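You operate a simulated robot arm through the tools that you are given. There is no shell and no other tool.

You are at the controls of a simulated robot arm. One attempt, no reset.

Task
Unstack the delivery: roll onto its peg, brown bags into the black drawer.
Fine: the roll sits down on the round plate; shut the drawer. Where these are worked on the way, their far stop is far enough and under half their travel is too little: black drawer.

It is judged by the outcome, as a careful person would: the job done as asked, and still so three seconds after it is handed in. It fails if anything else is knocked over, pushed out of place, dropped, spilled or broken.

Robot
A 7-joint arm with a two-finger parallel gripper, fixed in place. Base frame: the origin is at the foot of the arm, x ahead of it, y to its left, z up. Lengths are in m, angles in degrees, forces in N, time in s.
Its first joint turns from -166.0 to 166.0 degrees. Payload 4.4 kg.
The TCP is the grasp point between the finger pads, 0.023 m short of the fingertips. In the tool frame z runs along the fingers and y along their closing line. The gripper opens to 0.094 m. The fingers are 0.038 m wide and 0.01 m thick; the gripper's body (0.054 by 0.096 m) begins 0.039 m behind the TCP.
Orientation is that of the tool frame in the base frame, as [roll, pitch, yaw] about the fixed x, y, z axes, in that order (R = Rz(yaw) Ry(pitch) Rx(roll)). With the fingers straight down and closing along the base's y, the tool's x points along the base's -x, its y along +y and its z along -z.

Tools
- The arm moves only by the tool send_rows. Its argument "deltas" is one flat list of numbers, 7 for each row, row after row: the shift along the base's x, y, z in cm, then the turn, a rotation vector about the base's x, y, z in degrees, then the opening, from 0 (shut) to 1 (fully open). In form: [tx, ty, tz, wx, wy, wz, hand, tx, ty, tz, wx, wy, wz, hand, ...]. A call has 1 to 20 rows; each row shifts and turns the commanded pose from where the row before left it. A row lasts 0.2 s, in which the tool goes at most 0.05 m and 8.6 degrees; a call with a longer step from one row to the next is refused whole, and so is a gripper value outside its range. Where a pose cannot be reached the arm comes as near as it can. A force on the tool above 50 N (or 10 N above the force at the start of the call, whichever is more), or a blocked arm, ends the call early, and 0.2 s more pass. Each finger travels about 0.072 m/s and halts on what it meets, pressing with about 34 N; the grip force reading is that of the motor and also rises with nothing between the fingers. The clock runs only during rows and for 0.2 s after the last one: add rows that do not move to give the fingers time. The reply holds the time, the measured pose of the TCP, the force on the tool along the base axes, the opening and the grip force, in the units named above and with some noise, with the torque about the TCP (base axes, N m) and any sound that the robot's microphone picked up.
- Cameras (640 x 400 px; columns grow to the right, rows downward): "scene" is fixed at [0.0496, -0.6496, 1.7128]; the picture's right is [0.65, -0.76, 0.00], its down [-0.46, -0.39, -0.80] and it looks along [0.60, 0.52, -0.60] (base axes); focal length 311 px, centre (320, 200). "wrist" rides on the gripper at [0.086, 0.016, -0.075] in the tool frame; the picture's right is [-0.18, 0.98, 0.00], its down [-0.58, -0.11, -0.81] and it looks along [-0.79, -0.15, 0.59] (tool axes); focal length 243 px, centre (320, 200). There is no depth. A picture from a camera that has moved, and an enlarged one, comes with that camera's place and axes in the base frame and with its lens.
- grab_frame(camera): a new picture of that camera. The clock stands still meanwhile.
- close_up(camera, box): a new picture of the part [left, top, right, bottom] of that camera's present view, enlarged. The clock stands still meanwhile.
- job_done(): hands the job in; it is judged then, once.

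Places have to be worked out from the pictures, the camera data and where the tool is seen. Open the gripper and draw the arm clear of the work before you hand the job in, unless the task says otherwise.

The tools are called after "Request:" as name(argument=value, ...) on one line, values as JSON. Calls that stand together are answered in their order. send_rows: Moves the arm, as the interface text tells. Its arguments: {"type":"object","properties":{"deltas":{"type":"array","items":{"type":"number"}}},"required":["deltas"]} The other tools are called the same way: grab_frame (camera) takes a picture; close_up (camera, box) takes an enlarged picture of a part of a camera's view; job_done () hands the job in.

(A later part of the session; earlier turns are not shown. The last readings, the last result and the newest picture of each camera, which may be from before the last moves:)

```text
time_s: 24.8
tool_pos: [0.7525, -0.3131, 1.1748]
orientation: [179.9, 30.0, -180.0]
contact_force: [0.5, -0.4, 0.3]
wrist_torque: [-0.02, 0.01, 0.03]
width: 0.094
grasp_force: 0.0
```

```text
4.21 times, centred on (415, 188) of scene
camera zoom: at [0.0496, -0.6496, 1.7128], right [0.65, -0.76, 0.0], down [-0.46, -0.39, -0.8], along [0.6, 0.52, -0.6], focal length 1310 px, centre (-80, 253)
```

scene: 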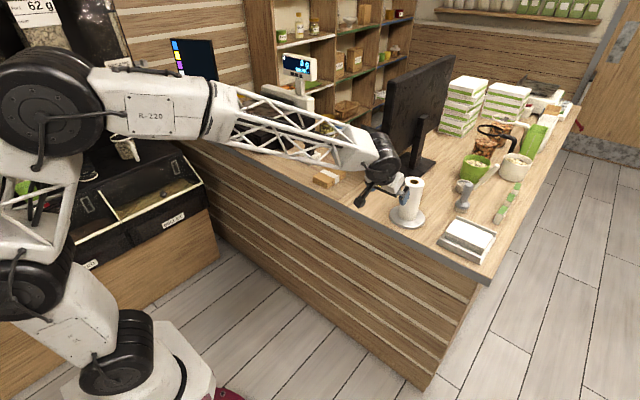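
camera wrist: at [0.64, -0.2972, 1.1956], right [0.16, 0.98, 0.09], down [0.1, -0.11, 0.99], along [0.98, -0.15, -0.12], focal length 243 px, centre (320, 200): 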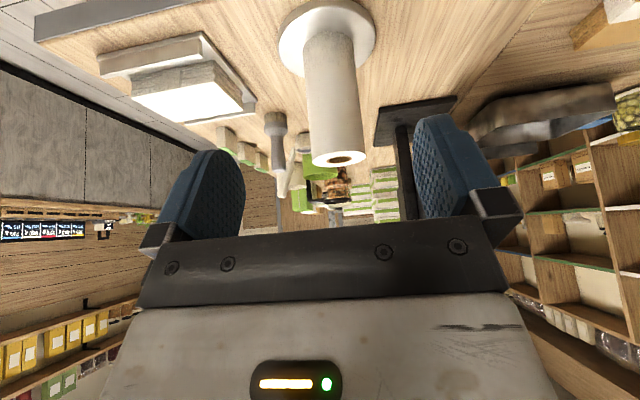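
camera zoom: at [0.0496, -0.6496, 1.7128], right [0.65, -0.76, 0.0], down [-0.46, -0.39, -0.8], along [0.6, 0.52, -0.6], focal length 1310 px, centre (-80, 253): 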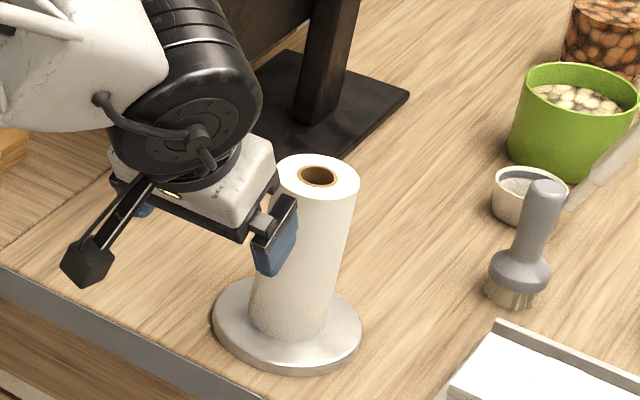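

The roll sits flat on its plate with the peg in the core. Next I swing back and left, staying in front of the counter, to view the drawer handle up close.

Request:
send_rows(deltas=[-2, 2, 0, 0, 0, 0, 1, -2, 4, 0, 0, 0, 0, 1, -2, 4, 0, 0, 0, 0, 1, -2, 4, 0, 0, 0, 0, 1, -1.2, 4.5, 0, 0, 0, 0, 1, 0, 4.7, 0, 0, 0, 0, 1, 0, 4.7, 0, 0, 0, 0, 1, 0, 4.7, 0, 0, 0, 0, 1, 0, 4.7, 0, 0, 0, 0, 1, 0, 4.7, 0, 0, 0, 0, 1, 0, 4.7, 0, 0, 0, 0, 1, 0, 4.7, 0, 0, 0, 0, 1, 0, 4.7, 0, 0, 0, 0, 1, 0, 4.7, 0, 0, 0, 0, 1, 0, 4.7, 0, 0, 0, 0, 1, 0, 4.7, 0, 0, 0, 0, 1, 0, 4.5, 0, 0, 0, 0, 1, 0, 2, 0, 0, 0, 0, 1, 0, 0, 0, 0, 0, 0, 1])

Request:
grab_frame(camera="wrist")

Request:
grab_frame(camera="scene")

```text
time_s: 28.8
tool_pos: [0.6608, 0.4546, 1.1744]
orientation: [180.0, 30.0, 180.0]
contact_force: [0.6, -0.7, -0.3]
wrist_torque: [0.02, 0.04, -0.02]
width: 0.0939
grasp_force: 0.0
```

```text
taken
camera wrist: at [0.5473, 0.4704, 1.1957], right [0.16, 0.98, 0.09], down [0.1, -0.11, 0.99], along [0.98, -0.15, -0.12], focal length 243 px, centre (320, 200)
```

wrist: 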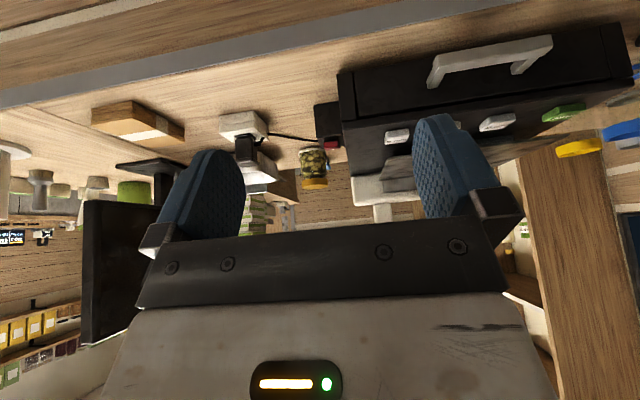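

```text
taken
```

scene: 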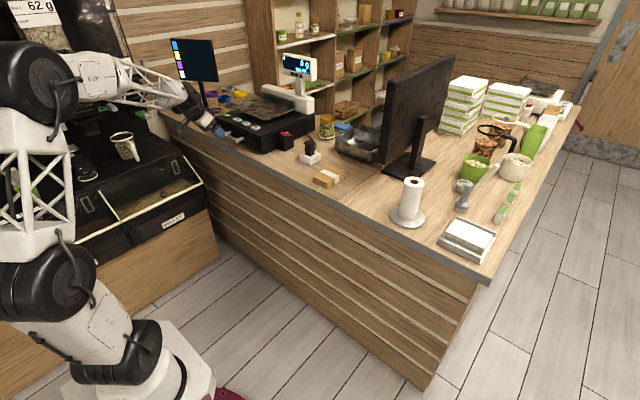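

Now the drawer front and handle are fully visible from the wrist camera. I zoom for exact positions.

Request:
close_up(camera="wrist", box=[320, 10, 640, 190])

Request:
close_up(camera="wrist", box=[410, 20, 570, 120])

Request:
close_up(camera="scene", box=[200, 85, 300, 165])

```text
2.00 times, centred on (480, 100) of wrist
camera zoom: at [0.5473, 0.4704, 1.1957], right [0.16, 0.98, 0.09], down [0.1, -0.11, 0.99], along [0.98, -0.15, -0.12], focal length 485 px, centre (0, 400)
```

zoom: 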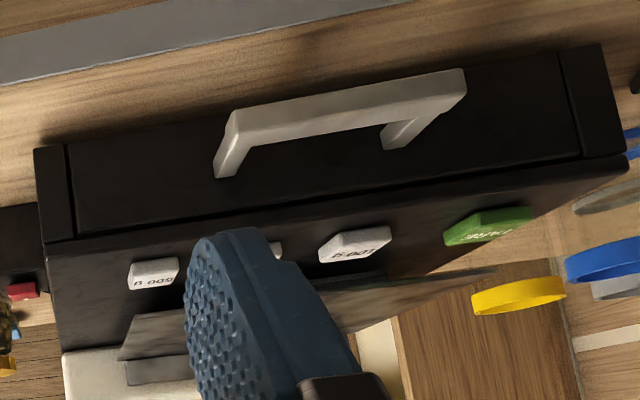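

```text
4.00 times, centred on (490, 70) of wrist
camera zoom: at [0.5473, 0.4704, 1.1957], right [0.16, 0.98, 0.09], down [0.1, -0.11, 0.99], along [0.98, -0.15, -0.12], focal length 970 px, centre (-360, 720)
```

zoom: 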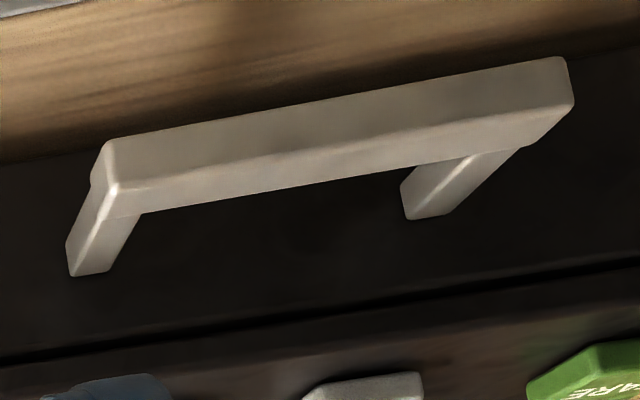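

```text
5.00 times, centred on (250, 125) of scene
camera zoom: at [0.0496, -0.6496, 1.7128], right [0.65, -0.76, 0.0], down [-0.46, -0.39, -0.8], along [0.6, 0.52, -0.6], focal length 1556 px, centre (670, 575)
```

zoom: 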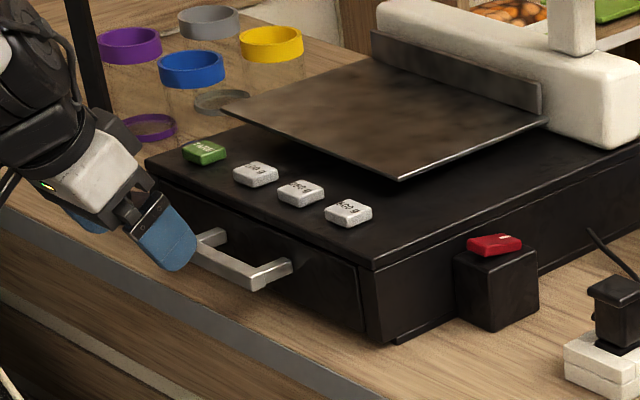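

Handle bar located: front face at x≈0.85, y 0.588–0.717, z≈1.000–1.014, with about 3.5 cm gap to the drawer front at x≈0.90. I turn the tool horizontal with fingers closing vertically to grip the bar, starting with the tilt and sideways move at a safe distance.

Request:
send_rows(deltas=[0, 2.4, 0, 0, -7.5, 0, 1, 0, 2.4, 0, 0, -7.5, 0, 1, 0, 2.4, 0, 0, -7.5, 0, 1, 0, 2.4, 0, 0, -7.5, 0, 1, 0, 2.4, 0, 0, -7.5, 0, 1, 0, 2.4, 0, 0, -7.5, 0, 1, 0, 2.4, 0, 0, -7.5, 0, 1, 0, 2.4, 0, 0, -7.5, 0, 1, 0, 0, 0, 0, 0, 0, 1])

Request:
grab_frame(camera="scene")

```text
time_s: 30.8
tool_pos: [0.6582, 0.644, 1.1727]
orientation: [13.7, 89.9, 13.7]
contact_force: [-0.1, 0.5, -0.6]
wrist_torque: [-0.06, -0.01, -0.01]
width: 0.0942
grasp_force: 0.0
```

```text
taken
```

scene: 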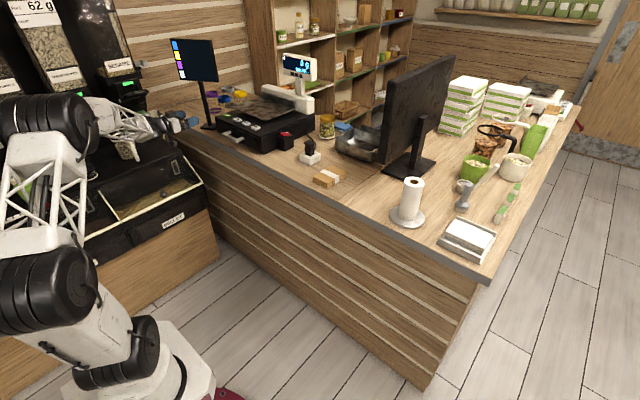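

The tool is now horizontal at y≈0.645. I roll it 90° so the fingers close vertically.

Request:
send_rows(deltas=[0, 0, 0, -7.5, 0, 0, 1, 0, 0, 0, -7.5, 0, 0, 1, 0, 0, 0, -7.5, 0, 0, 1, 0, 0, 0, -7.5, 0, 0, 1, 0, 0, 0, -7.5, 0, 0, 1, 0, 0, 0, -7.5, 0, 0, 1, 0, 0, 0, -7.5, 0, 0, 1, 0, 0, 0, -7.5, 0, 0, 1, 0, 0, 0, -7.5, 0, 0, 1, 0, 0, 0, -7.5, 0, 0, 1, 0, 0, 0, -7.5, 0, 0, 1, 0, 0, 0, -7.5, 0, 0, 1, 0, 0, 0, 0, 0, 0, 1])

Request:
grab_frame(camera="wrist")

Request:
grab_frame(camera="scene")

```text
time_s: 33.6
tool_pos: [0.6596, 0.6466, 1.1751]
orientation: [-90.0, 0.0, -90.0]
contact_force: [0.2, -1.0, 0.2]
wrist_torque: [0.0, -0.04, -0.03]
width: 0.0941
grasp_force: 0.1
```

```text
taken
camera wrist: at [0.5853, 0.5584, 1.1583], right [0.0, 0.18, -0.98], down [-0.81, 0.58, 0.11], along [0.59, 0.79, 0.15], focal length 243 px, centre (320, 200)
```

wrist: 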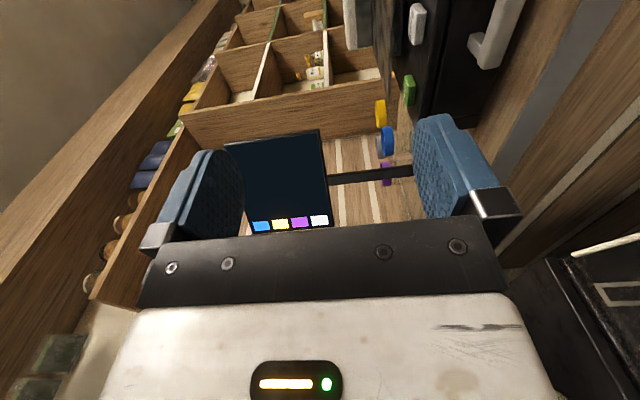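

```text
taken
```

scene: 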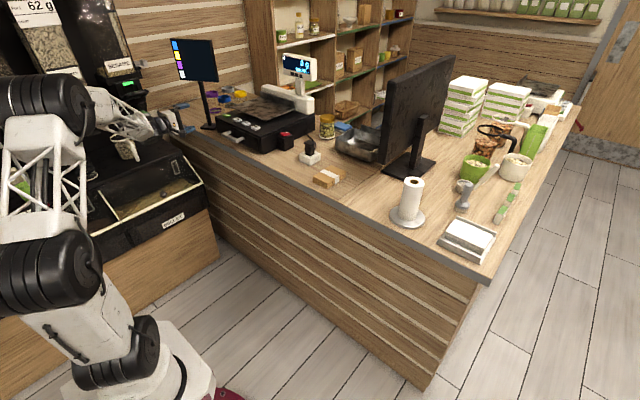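

The roll orientation is right (tool z along +x, fingers closing vertically). I narrow the opening to ~5 cm so the lower finger clears the counter, and descend to handle height short of the handle.

Request:
send_rows(deltas=[2, 0.1, -4.1, 0, 0, 0, 0.5, 2, 0.1, -4.1, 0, 0, 0, 0.5, 2, 0.15, -4.1, 0, 0, 0, 0.5, 2, 0.1, -4.1, 0, 0, 0, 0.5, 0, 0, 0, 0, 0, 0, 0.5])

Request:
grab_frame(camera="wrist")

Request:
close_up(camera="scene", box=[140, 80, 300, 180])

```text
time_s: 34.8
tool_pos: [0.7384, 0.6505, 1.0113]
orientation: [-90.0, 0.0, -90.0]
contact_force: [0.3, 0.0, 0.1]
wrist_torque: [0.0, -0.03, 0.01]
width: 0.0467
grasp_force: 0.2
```

```text
taken
camera wrist: at [0.6641, 0.5634, 0.9951], right [0.0, 0.18, -0.98], down [-0.81, 0.58, 0.11], along [0.59, 0.79, 0.15], focal length 243 px, centre (320, 200)
```

wrist: 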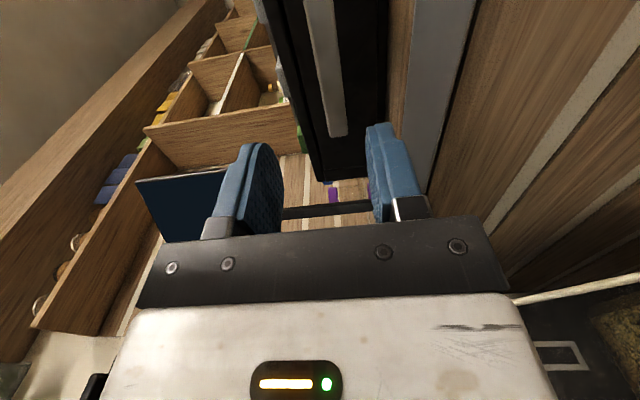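

```text
4.00 times, centred on (220, 130) of scene
camera zoom: at [0.0496, -0.6496, 1.7128], right [0.65, -0.76, 0.0], down [-0.46, -0.39, -0.8], along [0.6, 0.52, -0.6], focal length 1244 px, centre (720, 480)
```

zoom: 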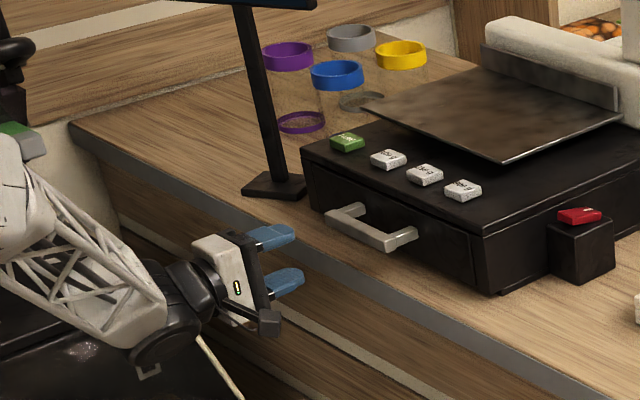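

The bar sits between the two fingers' heights (bar centre z≈1.006). I lower 3 mm and advance toward the handle in steps.

Request:
send_rows(deltas=[2.5, 0, -0.15, 0, 0, 0, 0.5, 2.5, 0, -0.15, 0, 0, 0, 0.5, 2, 0, 0, 0, 0, 0, 0.5, 0, 0, 0, 0, 0, 0, 0.5])

Request:
grab_frame(camera="wrist")

Request:
close_up(camera="scene", box=[170, 90, 290, 170])

```text
time_s: 35.8
tool_pos: [0.8103, 0.6499, 1.0074]
orientation: [-90.0, 0.0, -90.0]
contact_force: [-0.5, 0.3, 0.0]
wrist_torque: [-0.01, -0.04, -0.03]
width: 0.0469
grasp_force: 0.0
```

```text
taken
camera wrist: at [0.7354, 0.563, 0.9908], right [0.0, 0.18, -0.98], down [-0.81, 0.58, 0.11], along [0.59, 0.79, 0.15], focal length 243 px, centre (320, 200)
```

wrist: 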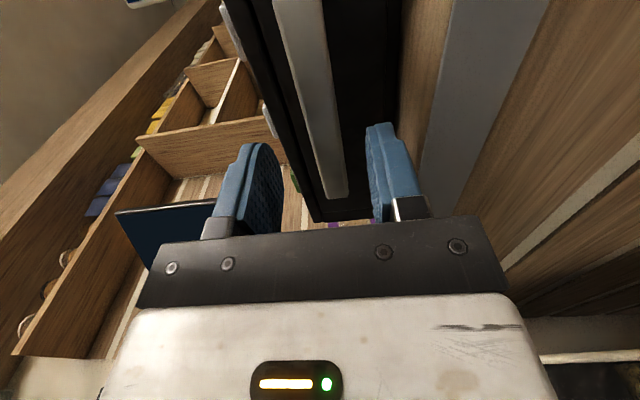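

```text
5.00 times, centred on (230, 130) of scene
camera zoom: at [0.0496, -0.6496, 1.7128], right [0.65, -0.76, 0.0], down [-0.46, -0.39, -0.8], along [0.6, 0.52, -0.6], focal length 1556 px, centre (770, 550)
```

zoom: 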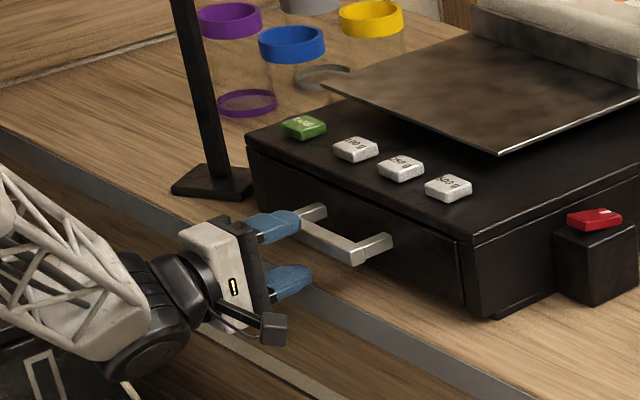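

The fingers are above and below the bar line. I advance the final ~4.5 cm slowly.

Request:
send_rows(deltas=[1.5, 0, 0, 0, 0, 0, 0.5, 1.5, 0, 0, 0, 0, 0, 0.5, 1.5, 0, 0, 0, 0, 0, 0.5, 0, 0, 0, 0, 0, 0, 0.5])

Request:
grab_frame(camera="wrist")

Request:
close_up(camera="scene", box=[170, 90, 290, 170])

```text
time_s: 36.8
tool_pos: [0.8554, 0.6494, 1.0078]
orientation: [-90.0, 0.0, -90.0]
contact_force: [-0.1, -0.4, 0.1]
wrist_torque: [0.01, 0.0, 0.05]
width: 0.0469
grasp_force: 0.0
```

```text
taken
camera wrist: at [0.7805, 0.5634, 0.9913], right [0.0, 0.18, -0.98], down [-0.81, 0.58, 0.11], along [0.59, 0.79, 0.15], focal length 243 px, centre (320, 200)
```

wrist: 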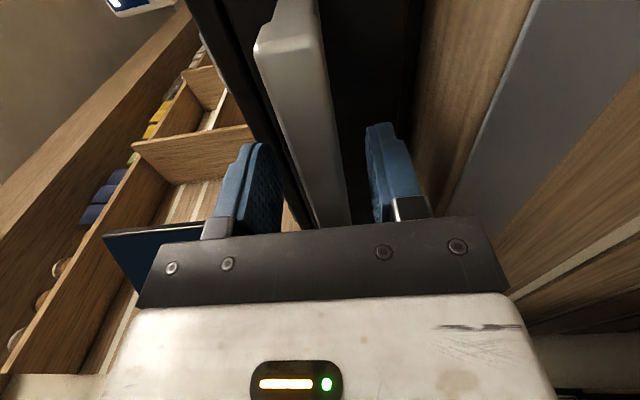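

```text
5.00 times, centred on (230, 130) of scene
camera zoom: at [0.0496, -0.6496, 1.7128], right [0.65, -0.76, 0.0], down [-0.46, -0.39, -0.8], along [0.6, 0.52, -0.6], focal length 1556 px, centre (770, 550)
```

zoom: 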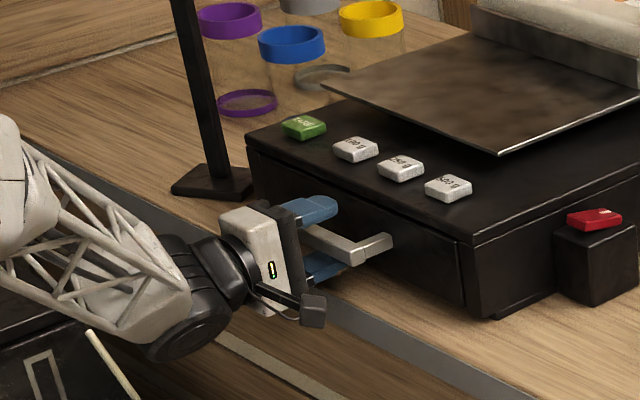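

The bar is between the fingers. I close on it.

Request:
send_rows(deltas=[0, 0, 0, 0, 0, 0, 0.3, 0, 0, 0, 0, 0, 0, 0.1, 0, 0, 0, 0, 0, 0, 0.05, 0, 0, 0, 0, 0, 0, 0.05, 0, 0, 0, 0, 0, 0, 0.05])

Request:
grab_frame(camera="wrist")

```text
time_s: 38.0
tool_pos: [0.8547, 0.6503, 1.0059]
orientation: [-90.1, -0.1, -90.0]
contact_force: [-1.8, 3.1, -27.6]
wrist_torque: [1.2, -0.04, 0.45]
width: 0.0179
grasp_force: 45.6
```

```text
taken
camera wrist: at [0.7799, 0.5633, 0.9891], right [0.0, 0.18, -0.98], down [-0.81, 0.58, 0.11], along [0.59, 0.79, 0.15], focal length 243 px, centre (320, 200)
```

wrist: 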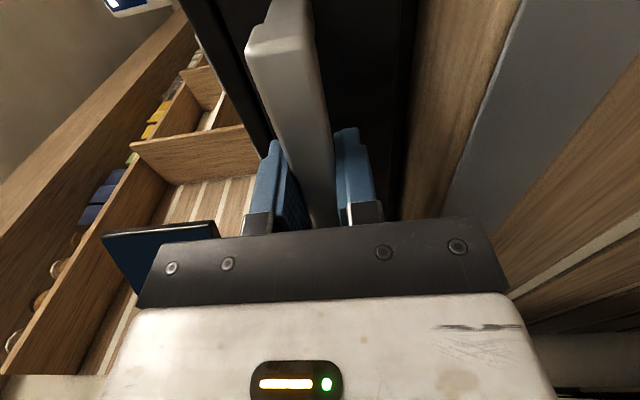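

The bar is gripped (0.018 m thick), slightly below my centre, so I lower the command 2 mm to relax the vertical load, then begin pulling the drawer open.

Request:
send_rows(deltas=[0, 0, -0.2, 0, 0, 0, 0.05, 0, 0, 0, 0, 0, 0, 0.05])

Request:
send_rows(deltas=[-0.5, 0, 0, 0, 0, 0, 0.05, -1, 0, 0, 0, 0, 0, 0.05, -1, 0, 0, 0, 0, 0, 0.05, -1, 0, 0, 0, 0, 0, 0.05, 0, 0, 0, 0, 0, 0, 0.05])

Request:
close_up(camera="scene", box=[170, 90, 290, 170])

```text
time_s: 38.6
tool_pos: [0.8545, 0.6505, 1.0053]
orientation: [-90.0, 0.0, -90.0]
contact_force: [-0.6, 14.4, -20.7]
wrist_torque: [0.03, 0.02, -0.88]
width: 0.0177
grasp_force: 45.0
```

```text
time_s: 39.8
tool_pos: [0.8189, 0.6493, 1.0051]
orientation: [-90.0, 0.1, -90.0]
contact_force: [-0.5, 15.9, -19.0]
wrist_torque: [0.22, 0.16, 1.07]
width: 0.018
grasp_force: 44.9
```

```text
5.00 times, centred on (230, 130) of scene
camera zoom: at [0.0496, -0.6496, 1.7128], right [0.65, -0.76, 0.0], down [-0.46, -0.39, -0.8], along [0.6, 0.52, -0.6], focal length 1556 px, centre (770, 550)
```

zoom: 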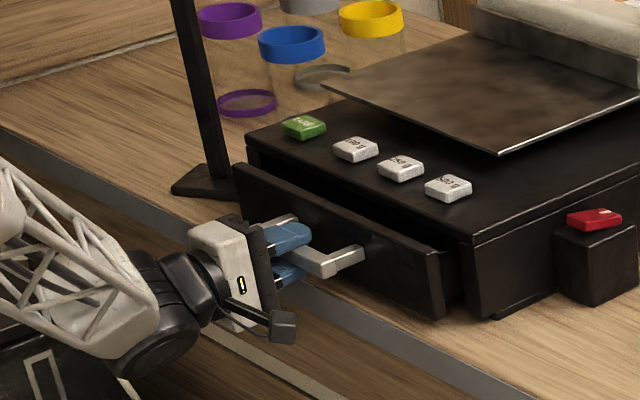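

The drawer slides out freely (3.6 cm so far). I continue pulling until the stop, watching the force.

Request:
send_rows(deltas=[-1, 0.1, -0.1, 0, 0, 0, 0.05, -1.5, 0, 0, 0, 0, 0, 0.05, -1.5, 0, 0, 0, 0, 0, 0.05, -1.5, 0, 0, 0, 0, 0, 0.05, -1.5, 0, 0, 0, 0, 0, 0.05, -1, 0, 0, 0, 0, 0, 0.05, 0, 0, 0, 0, 0, 0, 0.05])

Request:
grab_frame(camera="scene")

Request:
close_up(camera="scene", box=[150, 90, 290, 180])

```text
time_s: 41.4
tool_pos: [0.7396, 0.6503, 1.0051]
orientation: [-89.9, 0.0, -90.1]
contact_force: [0.1, -23.0, 12.6]
wrist_torque: [-1.1, 0.05, 0.35]
width: 0.0177
grasp_force: 44.8
```

```text
taken
```

scene: 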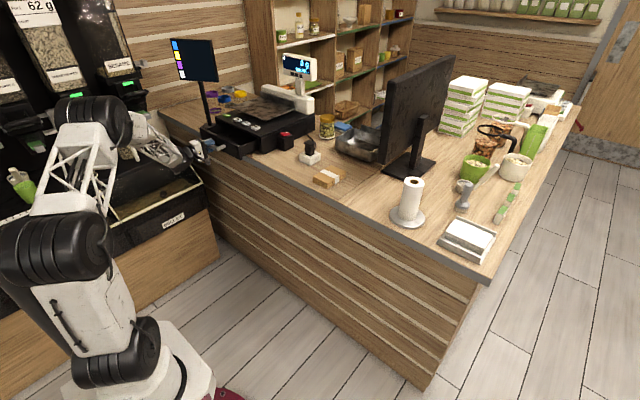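

```text
4.44 times, centred on (220, 135) of scene
camera zoom: at [0.0496, -0.6496, 1.7128], right [0.65, -0.76, 0.0], down [-0.46, -0.39, -0.8], along [0.6, 0.52, -0.6], focal length 1383 px, centre (764, 489)
```

zoom: 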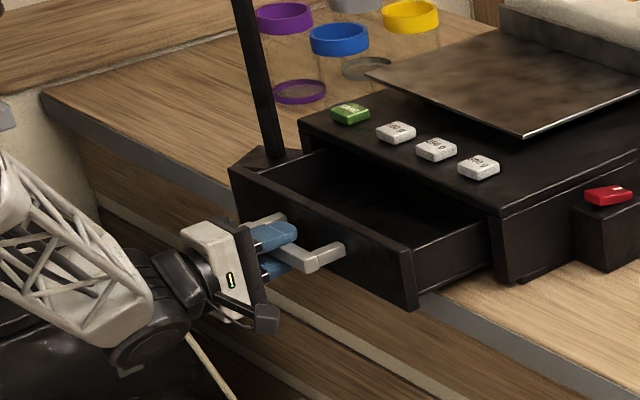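

Drawer is out 11.5 cm with low resistance and nothing is in its way. I keep pulling for the end stop.

Request:
send_rows(deltas=[-1, -0.1, 0.1, 0, 0, 0, 0.05, -1, 0, 0, 0, 0, 0, 0.05, -1, 0, 0, 0, 0, 0, 0.05, -1, 0, 0, 0, 0, 0, 0.05, 0, 0, 0, 0, 0, 0, 0.05])

Request:
close_up(camera="scene", box=[150, 90, 290, 180])

```text
time_s: 42.6
tool_pos: [0.6986, 0.6498, 1.0055]
orientation: [-89.9, 0.0, -90.0]
contact_force: [0.1, 3.9, 8.1]
wrist_torque: [-0.12, 0.05, 0.64]
width: 0.018
grasp_force: 45.4
```

```text
4.44 times, centred on (220, 135) of scene
camera zoom: at [0.0496, -0.6496, 1.7128], right [0.65, -0.76, 0.0], down [-0.46, -0.39, -0.8], along [0.6, 0.52, -0.6], focal length 1383 px, centre (764, 489)
```

zoom: 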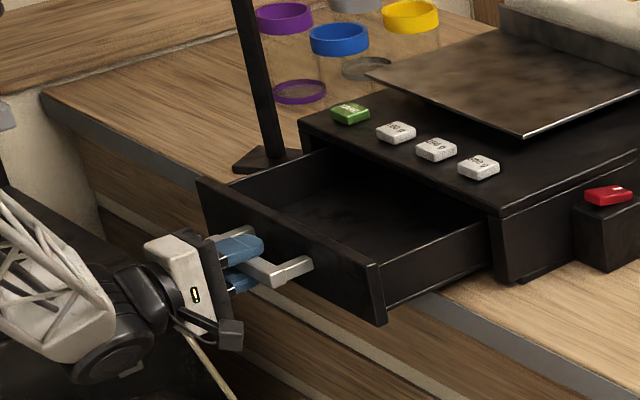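

15.6 cm out and still free. I pull on, a bit at a time.

Request:
send_rows(deltas=[-1, 0, 0, 0, 0, 0, 0.05, -1, 0, 0, 0, 0, 0, 0.05, -1, 0, 0, 0, 0, 0, 0.05, -1, 0, 0, 0, 0, 0, 0.05, 0, 0, 0, 0, 0, 0, 0.05])

Request:
grab_frame(camera="scene")

Request:
close_up(camera="scene", box=[150, 90, 290, 180])

```text
time_s: 43.8
tool_pos: [0.6591, 0.6496, 1.0057]
orientation: [-90.0, 0.0, -89.9]
contact_force: [0.0, 3.2, 13.1]
wrist_torque: [-0.75, -0.1, -0.64]
width: 0.0179
grasp_force: 45.2
```

```text
taken
```

scene: 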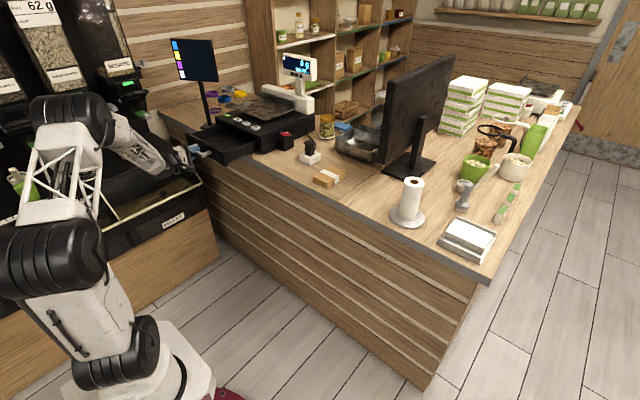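

```text
4.44 times, centred on (220, 135) of scene
camera zoom: at [0.0496, -0.6496, 1.7128], right [0.65, -0.76, 0.0], down [-0.46, -0.39, -0.8], along [0.6, 0.52, -0.6], focal length 1383 px, centre (764, 489)
```

zoom: 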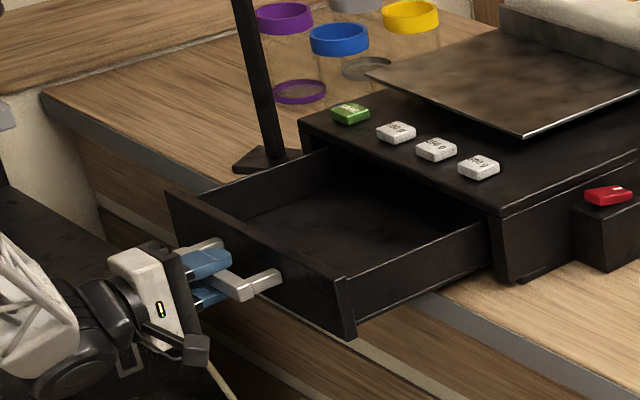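

19.5 cm out. I try a few more centimetres to find the stop, which also gives more room for the bundle.

Request:
send_rows(deltas=[-1, 0, -0.05, 0, 0, 0, 0.05, -1, 0, 0, 0, 0, 0, 0.05, -1, 0, 0, 0, 0, 0, 0.05, 0, 0, 0, 0, 0, 0, 0.05])

Request:
close_up(camera="scene", box=[100, 70, 290, 200])

Request:
grab_frame(camera="wrist")

```text
time_s: 44.8
tool_pos: [0.629, 0.6509, 1.0047]
orientation: [-89.8, 0.0, -90.0]
contact_force: [11.6, -6.6, 26.1]
wrist_torque: [-0.52, -0.34, -0.16]
width: 0.0179
grasp_force: 45.3
```

```text
3.08 times, centred on (195, 135) of scene
camera zoom: at [0.0496, -0.6496, 1.7128], right [0.65, -0.76, 0.0], down [-0.46, -0.39, -0.8], along [0.6, 0.52, -0.6], focal length 957 px, centre (705, 400)
```

zoom: 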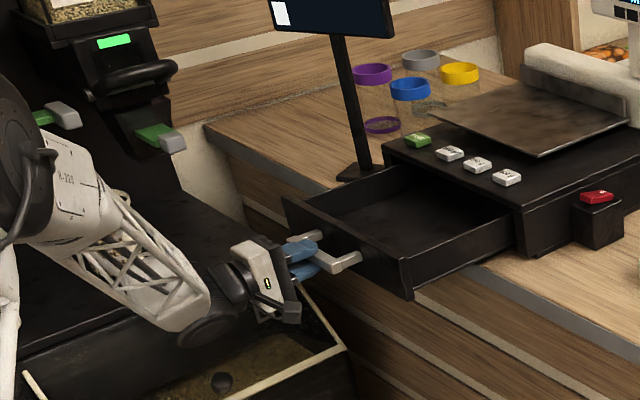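

```text
taken
camera wrist: at [0.5548, 0.5639, 0.9885], right [0.0, 0.19, -0.98], down [-0.81, 0.58, 0.11], along [0.59, 0.79, 0.15], focal length 243 px, centre (320, 200)
```

wrist: 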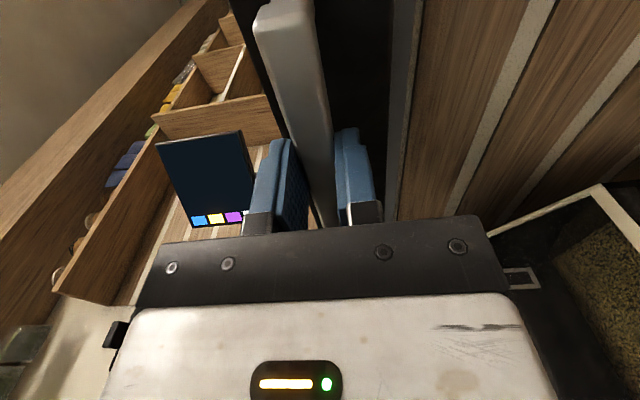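

The x‑force appeared at ~22.6 cm of opening, so the drawer is at its far stop. I ease the load, release the handle and back away.

Request:
send_rows(deltas=[0.3, 0, 0.15, 0, 0, 0, 0.05, 0, 0, 0, 0, 0, 0, 0.2, 0, 0, 0, 0, 0, 0, 0.4, 0, 0, 0, 0, 0, 0, 0.5, 0, 0, 0, 0, 0, 0, 0.5])

Request:
send_rows(deltas=[-1.5, 0, 0, 0, 0, 0, 0.5, -2, 0, 0, 0, 0, 0, 0.5, -2, 0, 0, 0, 0, 0, 0.5, -1.5, 0, 0, 0, 0, 0, 0.5, 0, 0, 3, 0, 0, 0, 0.5, 0, 0, 4, 0, 0, 0, 0.5, 0, 0, 4, 0, 0, 0, 0.5, 0, 0, 4, 0, 0, 0, 0.5, 0, 0, 4, 0, 0, 0, 0.5, 0, 0, 0, 0, 0, 0, 0.5])

Request:
grab_frame(camera="scene")

```text
time_s: 46.0
tool_pos: [0.6323, 0.6507, 1.0051]
orientation: [-89.9, 0.0, -89.9]
contact_force: [-0.4, -0.4, 0.1]
wrist_torque: [-0.03, 0.02, -0.01]
width: 0.047
grasp_force: 0.1
```

```text
time_s: 48.2
tool_pos: [0.5642, 0.651, 1.1972]
orientation: [-90.0, -0.1, -90.0]
contact_force: [-0.2, -0.3, -0.6]
wrist_torque: [0.0, 0.02, 0.0]
width: 0.0471
grasp_force: 0.1
```

```text
taken
```

scene: 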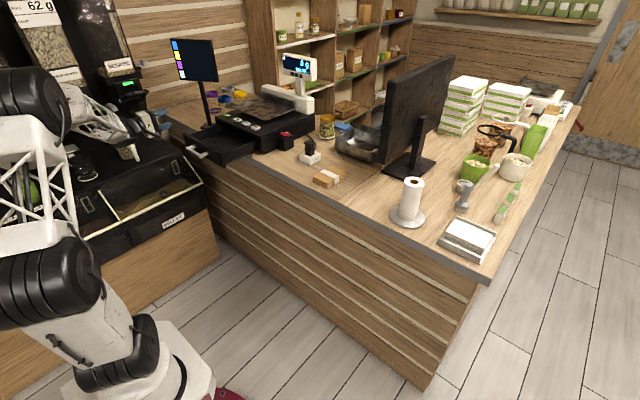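

Drawer is wide open. I undo the roll and return to a downward-tilted tool while moving right, then look into the drawer.

Request:
send_rows(deltas=[0, -1, 0.3, 7.5, 0, 0, 0.8, 0, -1, 0.3, 7.5, 0, 0, 1, 0, -1, 0.3, 7.5, 0, 0, 1, 0, -1, 0.3, 7.5, 0, 0, 1, 0, -1, 0.3, 7.5, 0, 0, 1, 0, -1, 0.3, 7.5, 0, 0, 1, 0, -1, 0.3, 7.5, 0, 0, 1, 0, -1, 0.3, 7.5, 0, 0, 1, 0, -1, 0.3, 7.5, 0, 0, 1, 0, -1, 0.3, 7.5, 0, 0, 1, 0, -1, 0.3, 7.5, 0, 0, 1, 0, -1, 0.3, 7.5, 0, 0, 1, 0, 0, 0, 0, 7.5, 0, 1, 0, 0, 0, 0, 7.5, 0, 1, 0, 0, 0, 0, 7.5, 0, 1, 0, 0, 0, 0, 7.5, 0, 1, 0, 0, 0, 0, 7.5, 0, 1, 0, 0, 0, 0, 7.5, 0, 1, 0, 0, 0, 0, 7.5, 0, 1, 0, 0, 0, 0, 7.5, 0, 1])

Request:
grab_frame(camera="wrist")

Request:
close_up(camera="scene", box=[170, 80, 310, 180])

```text
time_s: 52.4
tool_pos: [0.5616, 0.5289, 1.2309]
orientation: [-180.0, 29.9, -179.8]
contact_force: [-0.4, -0.3, -0.1]
wrist_torque: [-0.02, 0.0, 0.0]
width: 0.0941
grasp_force: 0.1
```

```text
taken
camera wrist: at [0.4497, 0.546, 1.2531], right [0.16, 0.98, 0.09], down [0.1, -0.11, 0.99], along [0.98, -0.15, -0.12], focal length 243 px, centre (320, 200)
```

wrist: 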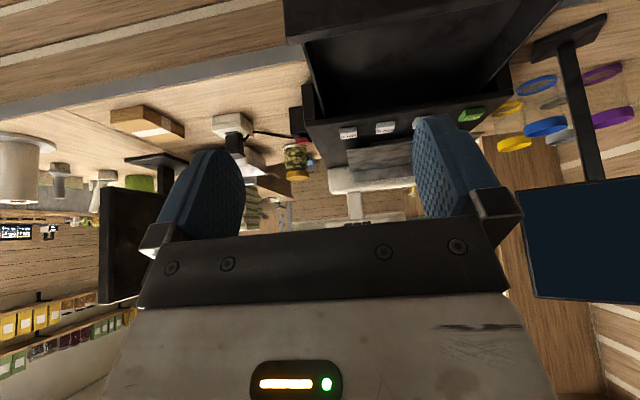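

```text
4.00 times, centred on (240, 130) of scene
camera zoom: at [0.0496, -0.6496, 1.7128], right [0.65, -0.76, 0.0], down [-0.46, -0.39, -0.8], along [0.6, 0.52, -0.6], focal length 1244 px, centre (640, 480)
```

zoom: 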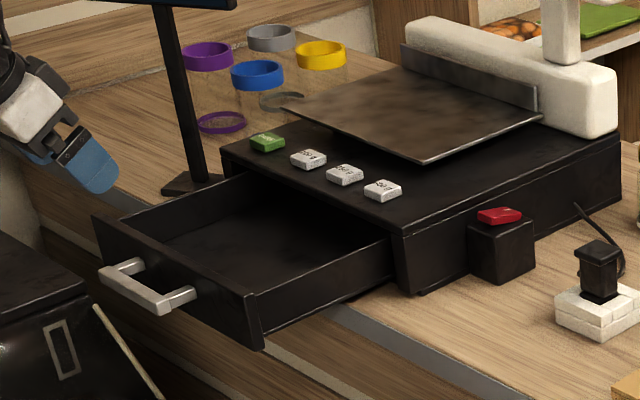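

The drawer interior is empty and roomy. I zoom the wrist view to measure the interior.

Request:
close_up(camera="wrist", box=[270, 0, 570, 190])

Request:
close_up(camera="wrist", box=[80, 90, 240, 190])

```text
2.11 times, centred on (420, 95) of wrist
camera zoom: at [0.4497, 0.546, 1.2531], right [0.16, 0.98, 0.09], down [0.1, -0.11, 0.99], along [0.98, -0.15, -0.12], focal length 511 px, centre (110, 421)
```

zoom: 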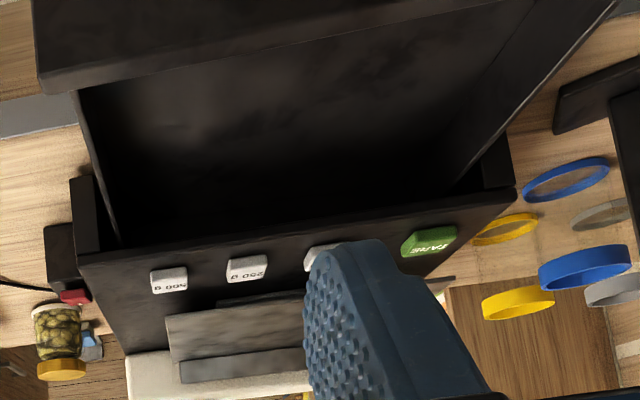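

```text
4.00 times, centred on (160, 140) of wrist
camera zoom: at [0.4497, 0.546, 1.2531], right [0.16, 0.98, 0.09], down [0.1, -0.11, 0.99], along [0.98, -0.15, -0.12], focal length 970 px, centre (960, 440)
```

zoom: 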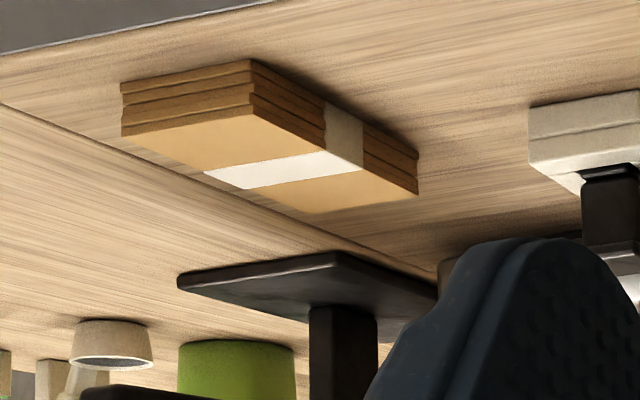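

Drawer interior: x≈0.70–0.895, y≈0.506–0.79, rim near z 1.04. Now I go to a viewing pose in front of the bag bundle.

Request:
send_rows(deltas=[1.43, -4.16, -0.64, 0, 0, 0, 1, 1.43, -4.16, -0.64, 0, 0, 0, 1, 1.43, -4.16, -0.64, 0, 0, 0, 1, 1.43, -4.16, -0.64, 0, 0, 0, 1, 1.43, -4.16, -0.64, 0, 0, 0, 1, 1.43, -4.16, -0.64, 0, 0, 0, 1, 1.43, -4.16, -0.64, 0, 0, 0, 1, 1.43, -4.16, -0.64, 0, 0, 0, 1, 1.43, -4.16, -0.64, 0, 0, 0, 1, 1.43, -4.16, -0.64, 0, 0, 0, 1, 1.43, -4.16, -0.64, 0, 0, 0, 1, 0, 0, 0, 0, 0, 0, 1])

Request:
grab_frame(camera="wrist")

Request:
close_up(camera="wrist", box=[240, 0, 440, 125])

```text
time_s: 55.0
tool_pos: [0.7216, 0.0695, 1.1626]
orientation: [180.0, 30.0, 180.0]
contact_force: [-0.2, 0.1, 0.5]
wrist_torque: [0.01, 0.01, -0.01]
width: 0.0942
grasp_force: 0.0
```

```text
taken
camera wrist: at [0.6089, 0.0862, 1.1834], right [0.16, 0.98, 0.09], down [0.1, -0.11, 0.99], along [0.98, -0.15, -0.12], focal length 243 px, centre (320, 200)
```

wrist: 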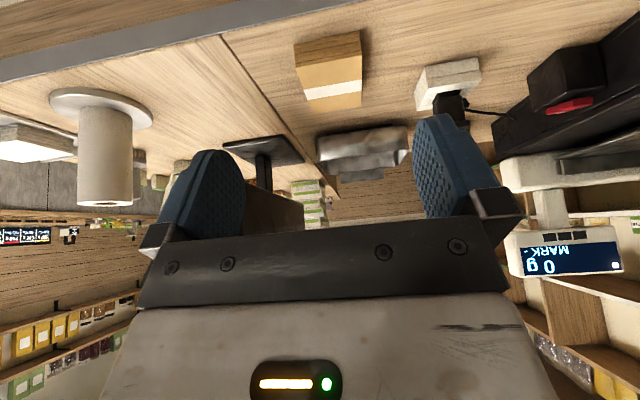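

```text
3.20 times, centred on (340, 62) of wrist
camera zoom: at [0.6089, 0.0862, 1.1834], right [0.16, 0.98, 0.09], down [0.1, -0.11, 0.99], along [0.98, -0.15, -0.12], focal length 776 px, centre (256, 640)
```

zoom: 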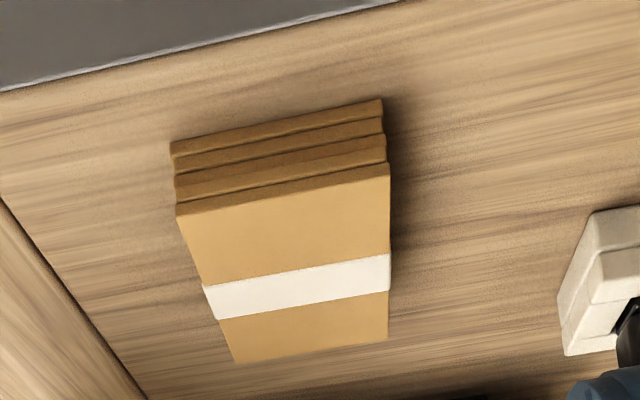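

Bundle: x≈0.88–1.01, y≈0.030–0.112 (centre y≈0.072), top z≈0.983, square to the axes. I move above it and check the straddle before descending.

Request:
send_rows(deltas=[3.78, 0, -1.3, 0, 0, 0, 1, 3.78, 0, -1.3, 0, 0, 0, 1, 3.78, 0, -1.3, 0, 0, 0, 1, 3.78, 0, -1.7, 0, 0, 0, 1, 3.78, 0, -2, 0, 0, 0, 1, 3.78, 0, -2.4, 0, 0, 0, 1, 0, 0, 0, 0, 0, 0, 1])

Request:
grab_frame(camera="wrist")

Request:
close_up(camera="scene", box=[270, 120, 390, 200])

```text
time_s: 56.6
tool_pos: [0.9461, 0.0702, 1.0618]
orientation: [-180.0, 30.1, 179.9]
contact_force: [0.4, 0.7, -0.1]
wrist_torque: [-0.01, -0.01, 0.01]
width: 0.0939
grasp_force: 0.0
```

```text
taken
camera wrist: at [0.8336, 0.0864, 1.0819], right [0.16, 0.98, 0.09], down [0.1, -0.11, 0.99], along [0.98, -0.15, -0.12], focal length 243 px, centre (320, 200)
```

wrist: 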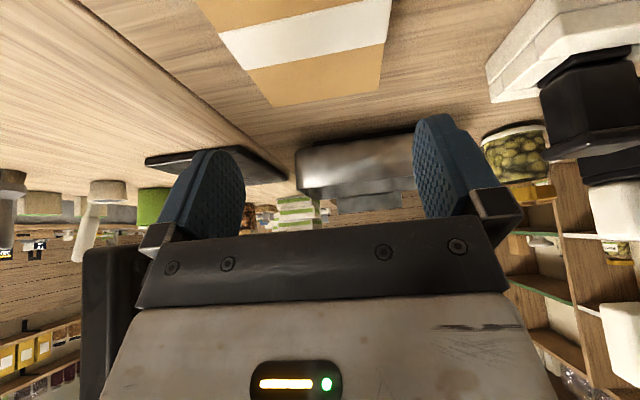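

```text
5.00 times, centred on (330, 160) of scene
camera zoom: at [0.0496, -0.6496, 1.7128], right [0.65, -0.76, 0.0], down [-0.46, -0.39, -0.8], along [0.6, 0.52, -0.6], focal length 1556 px, centre (270, 400)
```

zoom: 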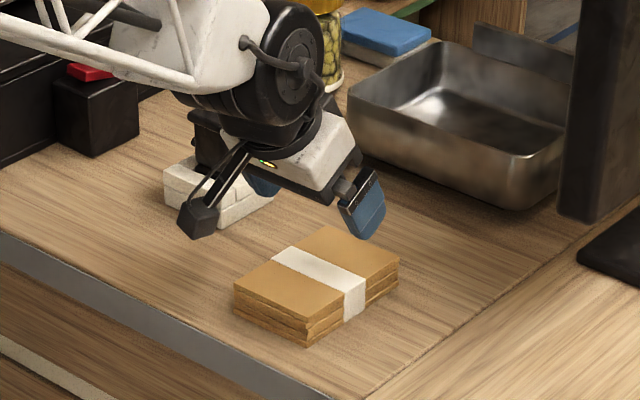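

I zoom in to verify the bundle edges relative to the finger pads before descending.

Request:
close_up(camera="wrist", box=[180, 0, 420, 150])

Request:
send_rows(deltas=[0, 0, 0, 0, 0, 0, 1])

```text
2.67 times, centred on (300, 75) of wrist
camera zoom: at [0.8336, 0.0864, 1.0819], right [0.16, 0.98, 0.09], down [0.1, -0.11, 0.99], along [0.98, -0.15, -0.12], focal length 647 px, centre (373, 533)
```

zoom: 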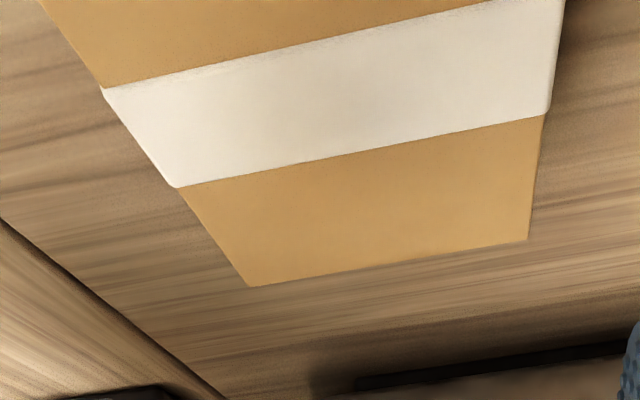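

```text
time_s: 57.0
tool_pos: [0.9445, 0.0701, 1.0605]
orientation: [180.0, 30.0, 179.9]
contact_force: [-0.6, 0.0, -0.2]
wrist_torque: [-0.04, 0.04, 0.02]
width: 0.0938
grasp_force: 0.0
```

Alignment is within about 1 mm with ~5–6 mm clearance per side. I descend in steps over the bundle.

Request:
send_rows(deltas=[0, 0, -2, 0, 0, 0, 1, 0, 0, -2, 0, 0, 0, 1, 0, 0, -1.5, 0, 0, 0, 1, 0, 0, -1, 0, 0, 0, 1, 0, 0, 0, 0, 0, 0, 1])

Request:
grab_frame(camera="wrist")

Request:
close_up(camera="scene", box=[280, 130, 380, 200])

```text
time_s: 58.2
tool_pos: [0.946, 0.0715, 0.997]
orientation: [180.0, 30.0, -179.9]
contact_force: [-0.9, 0.6, 0.3]
wrist_torque: [-0.03, 0.02, -0.01]
width: 0.094
grasp_force: 0.1
```

```text
taken
camera wrist: at [0.8338, 0.0875, 1.0185], right [0.16, 0.98, 0.09], down [0.1, -0.11, 0.99], along [0.98, -0.15, -0.12], focal length 243 px, centre (320, 200)
```

wrist: 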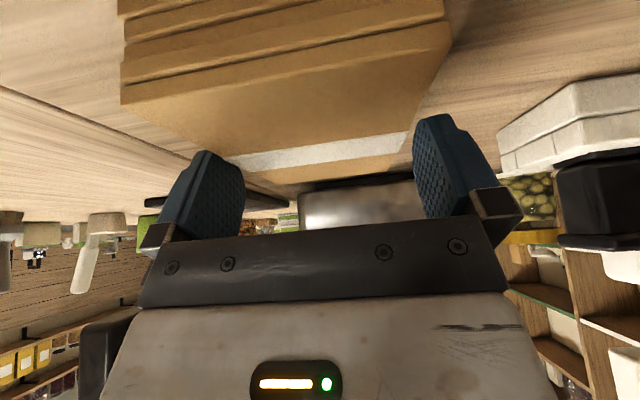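

```text
5.71 times, centred on (330, 165) of scene
camera zoom: at [0.0496, -0.6496, 1.7128], right [0.65, -0.76, 0.0], down [-0.46, -0.39, -0.8], along [0.6, 0.52, -0.6], focal length 1778 px, centre (263, 400)
```

zoom: 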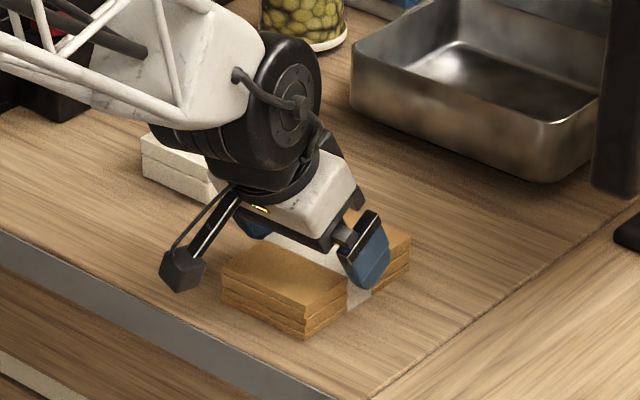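

The fingertips straddle the bundle without touching. I lower the last ~1 cm gently.

Request:
send_rows(deltas=[0, 0, -0.4, 0, 0, 0, 1, 0, 0, -0.4, 0, 0, 0, 1, 0, 0, -0.2, 0, 0, 0, 1, 0, 0, 0, 0, 0, 0, 1])

```text
time_s: 59.2
tool_pos: [0.9461, 0.0718, 0.9865]
orientation: [180.0, 30.0, -179.9]
contact_force: [-0.5, 0.2, 0.1]
wrist_torque: [0.03, 0.02, 0.0]
width: 0.0941
grasp_force: 0.0
```

At z 0.9865 the pads cover most of the bundle's height. I close on it.

Request:
send_rows(deltas=[0, 0, -0.1, 0, 0, 0, 0.9, 0, 0, 0, 0, 0, 0, 0.8, 0, 0, 0, 0, 0, 0, 0.6, 0, 0, 0, 0, 0, 0, 0.6, 0, 0, 0, 0, 0, 0, 0.6])

Request:
grab_frame(camera="wrist")

```text
time_s: 60.4
tool_pos: [0.9459, 0.072, 0.9863]
orientation: [180.0, 30.0, 179.9]
contact_force: [-0.1, -0.8, 5.1]
wrist_torque: [-0.06, 0.03, -0.02]
width: 0.0837
grasp_force: 34.0
```

```text
taken
camera wrist: at [0.8343, 0.0882, 1.0077], right [0.16, 0.98, 0.09], down [0.1, -0.11, 0.99], along [0.98, -0.15, -0.12], focal length 243 px, centre (320, 200)
```

wrist: 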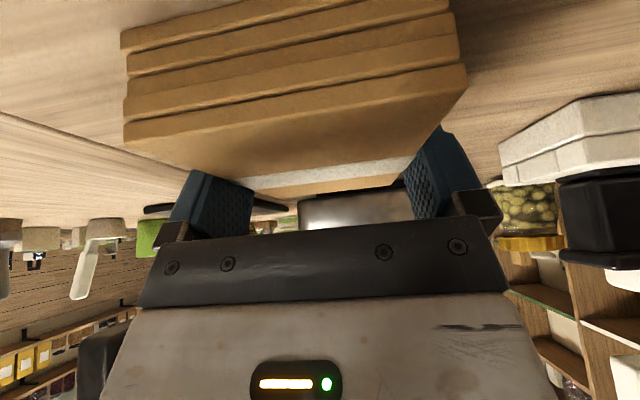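

Gripped at 0.0837 m with full force. I lift a little and check that the whole bundle comes up level.

Request:
send_rows(deltas=[0, 0, 0.7, 0, 0, 0, 0.6, 0, 0, 1, 0, 0, 0, 0.6, 0, 0, 1.3, 0, 0, 0, 0.6, 0, 0, 0, 0, 0, 0, 0.6])

Request:
close_up(camera="scene", box=[280, 130, 380, 200])

Request:
grab_frame(camera="wrist")

```text
time_s: 61.4
tool_pos: [0.9472, 0.0724, 1.0166]
orientation: [179.9, 30.1, -180.0]
contact_force: [-1.0, 0.0, -1.1]
wrist_torque: [-0.01, 0.0, -0.02]
width: 0.0836
grasp_force: 33.6
```

```text
5.71 times, centred on (330, 165) of scene
camera zoom: at [0.0496, -0.6496, 1.7128], right [0.65, -0.76, 0.0], down [-0.46, -0.39, -0.8], along [0.6, 0.52, -0.6], focal length 1778 px, centre (263, 400)
```

zoom: 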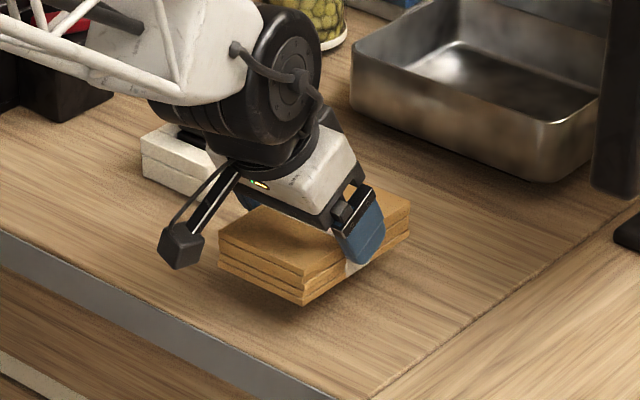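

```text
taken
camera wrist: at [0.8341, 0.0884, 1.0378], right [0.16, 0.98, 0.09], down [0.1, -0.11, 0.99], along [0.98, -0.15, -0.12], focal length 243 px, centre (320, 200)
```

wrist: 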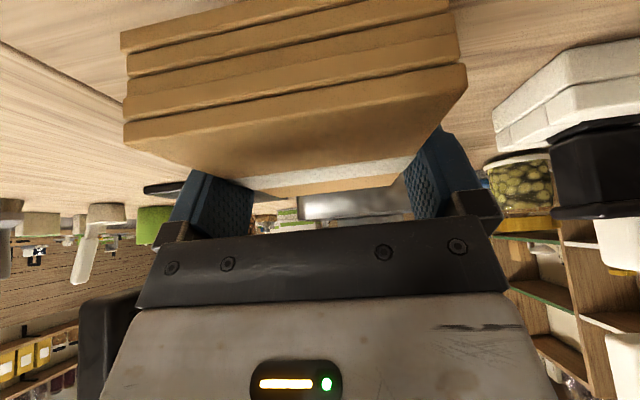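

The bundle lifts level and complete. I raise it, retreat from the counter, then swing left while yawing the tool 90° so the wrist camera stays clear of the drawer front.

Request:
send_rows(deltas=[-1, 0, 3, 0, 0, 0, 0.6, -3, 0, 3.3, 0, 0, 0, 0.6, -3.5, 0, 3, 0, 0, 0, 0.6, -3.5, 0, 3, 0, 0, 0, 0.6, -4, 0, 2.5, 0, 0, 0, 0.6, -4, 0, 2.5, 0, 0, 0, 0.6, -0.3, 3, 0.1, 0, 0, 7.5, 0.6, -0.3, 3, 0.1, 0, 0, 7.5, 0.6, -0.3, 3, 0.1, 0, 0, 7.5, 0.6, -0.3, 3, 0.1, 0, 0, 7.5, 0.6, -0.3, 3, 0.1, 0, 0, 7.5, 0.6, -0.3, 3, 0.1, 0, 0, 7.5, 0.6, -0.3, 3, 0.1, 0, 0, 7.5, 0.6, -0.3, 3, 0.1, 0, 0, 7.5, 0.6, -0.3, 3, 0.1, 0, 0, 7.5, 0.6, -0.3, 3, 0.1, 0, 0, 7.5, 0.6, 0, 3, 0, 0, 0, 7.5, 0.6, 0, 3, 0, 0, 0, 7.5, 0.6, 0, 0, 0, 0, 0, 0, 0.6])

Request:
grab_frame(camera="wrist")

Request:
grab_frame(camera="scene")

```text
time_s: 65.4
tool_pos: [0.7261, 0.4327, 1.1975]
orientation: [-180.0, 30.1, -89.9]
contact_force: [0.5, 0.1, -1.5]
wrist_torque: [-0.01, -0.03, 0.03]
width: 0.0837
grasp_force: 34.2
```

```text
taken
camera wrist: at [0.7096, 0.3203, 1.219], right [-0.98, 0.16, 0.09], down [0.11, 0.1, 0.99], along [0.15, 0.98, -0.12], focal length 243 px, centre (320, 200)
```

wrist: 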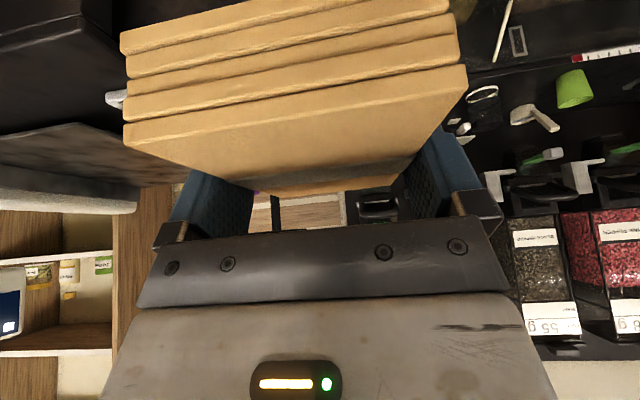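

```text
taken
```

scene: 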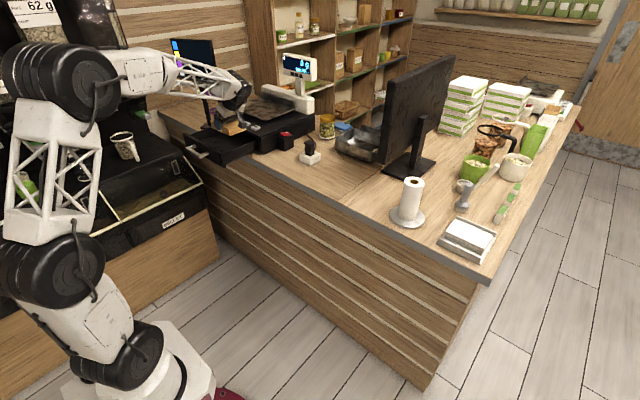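

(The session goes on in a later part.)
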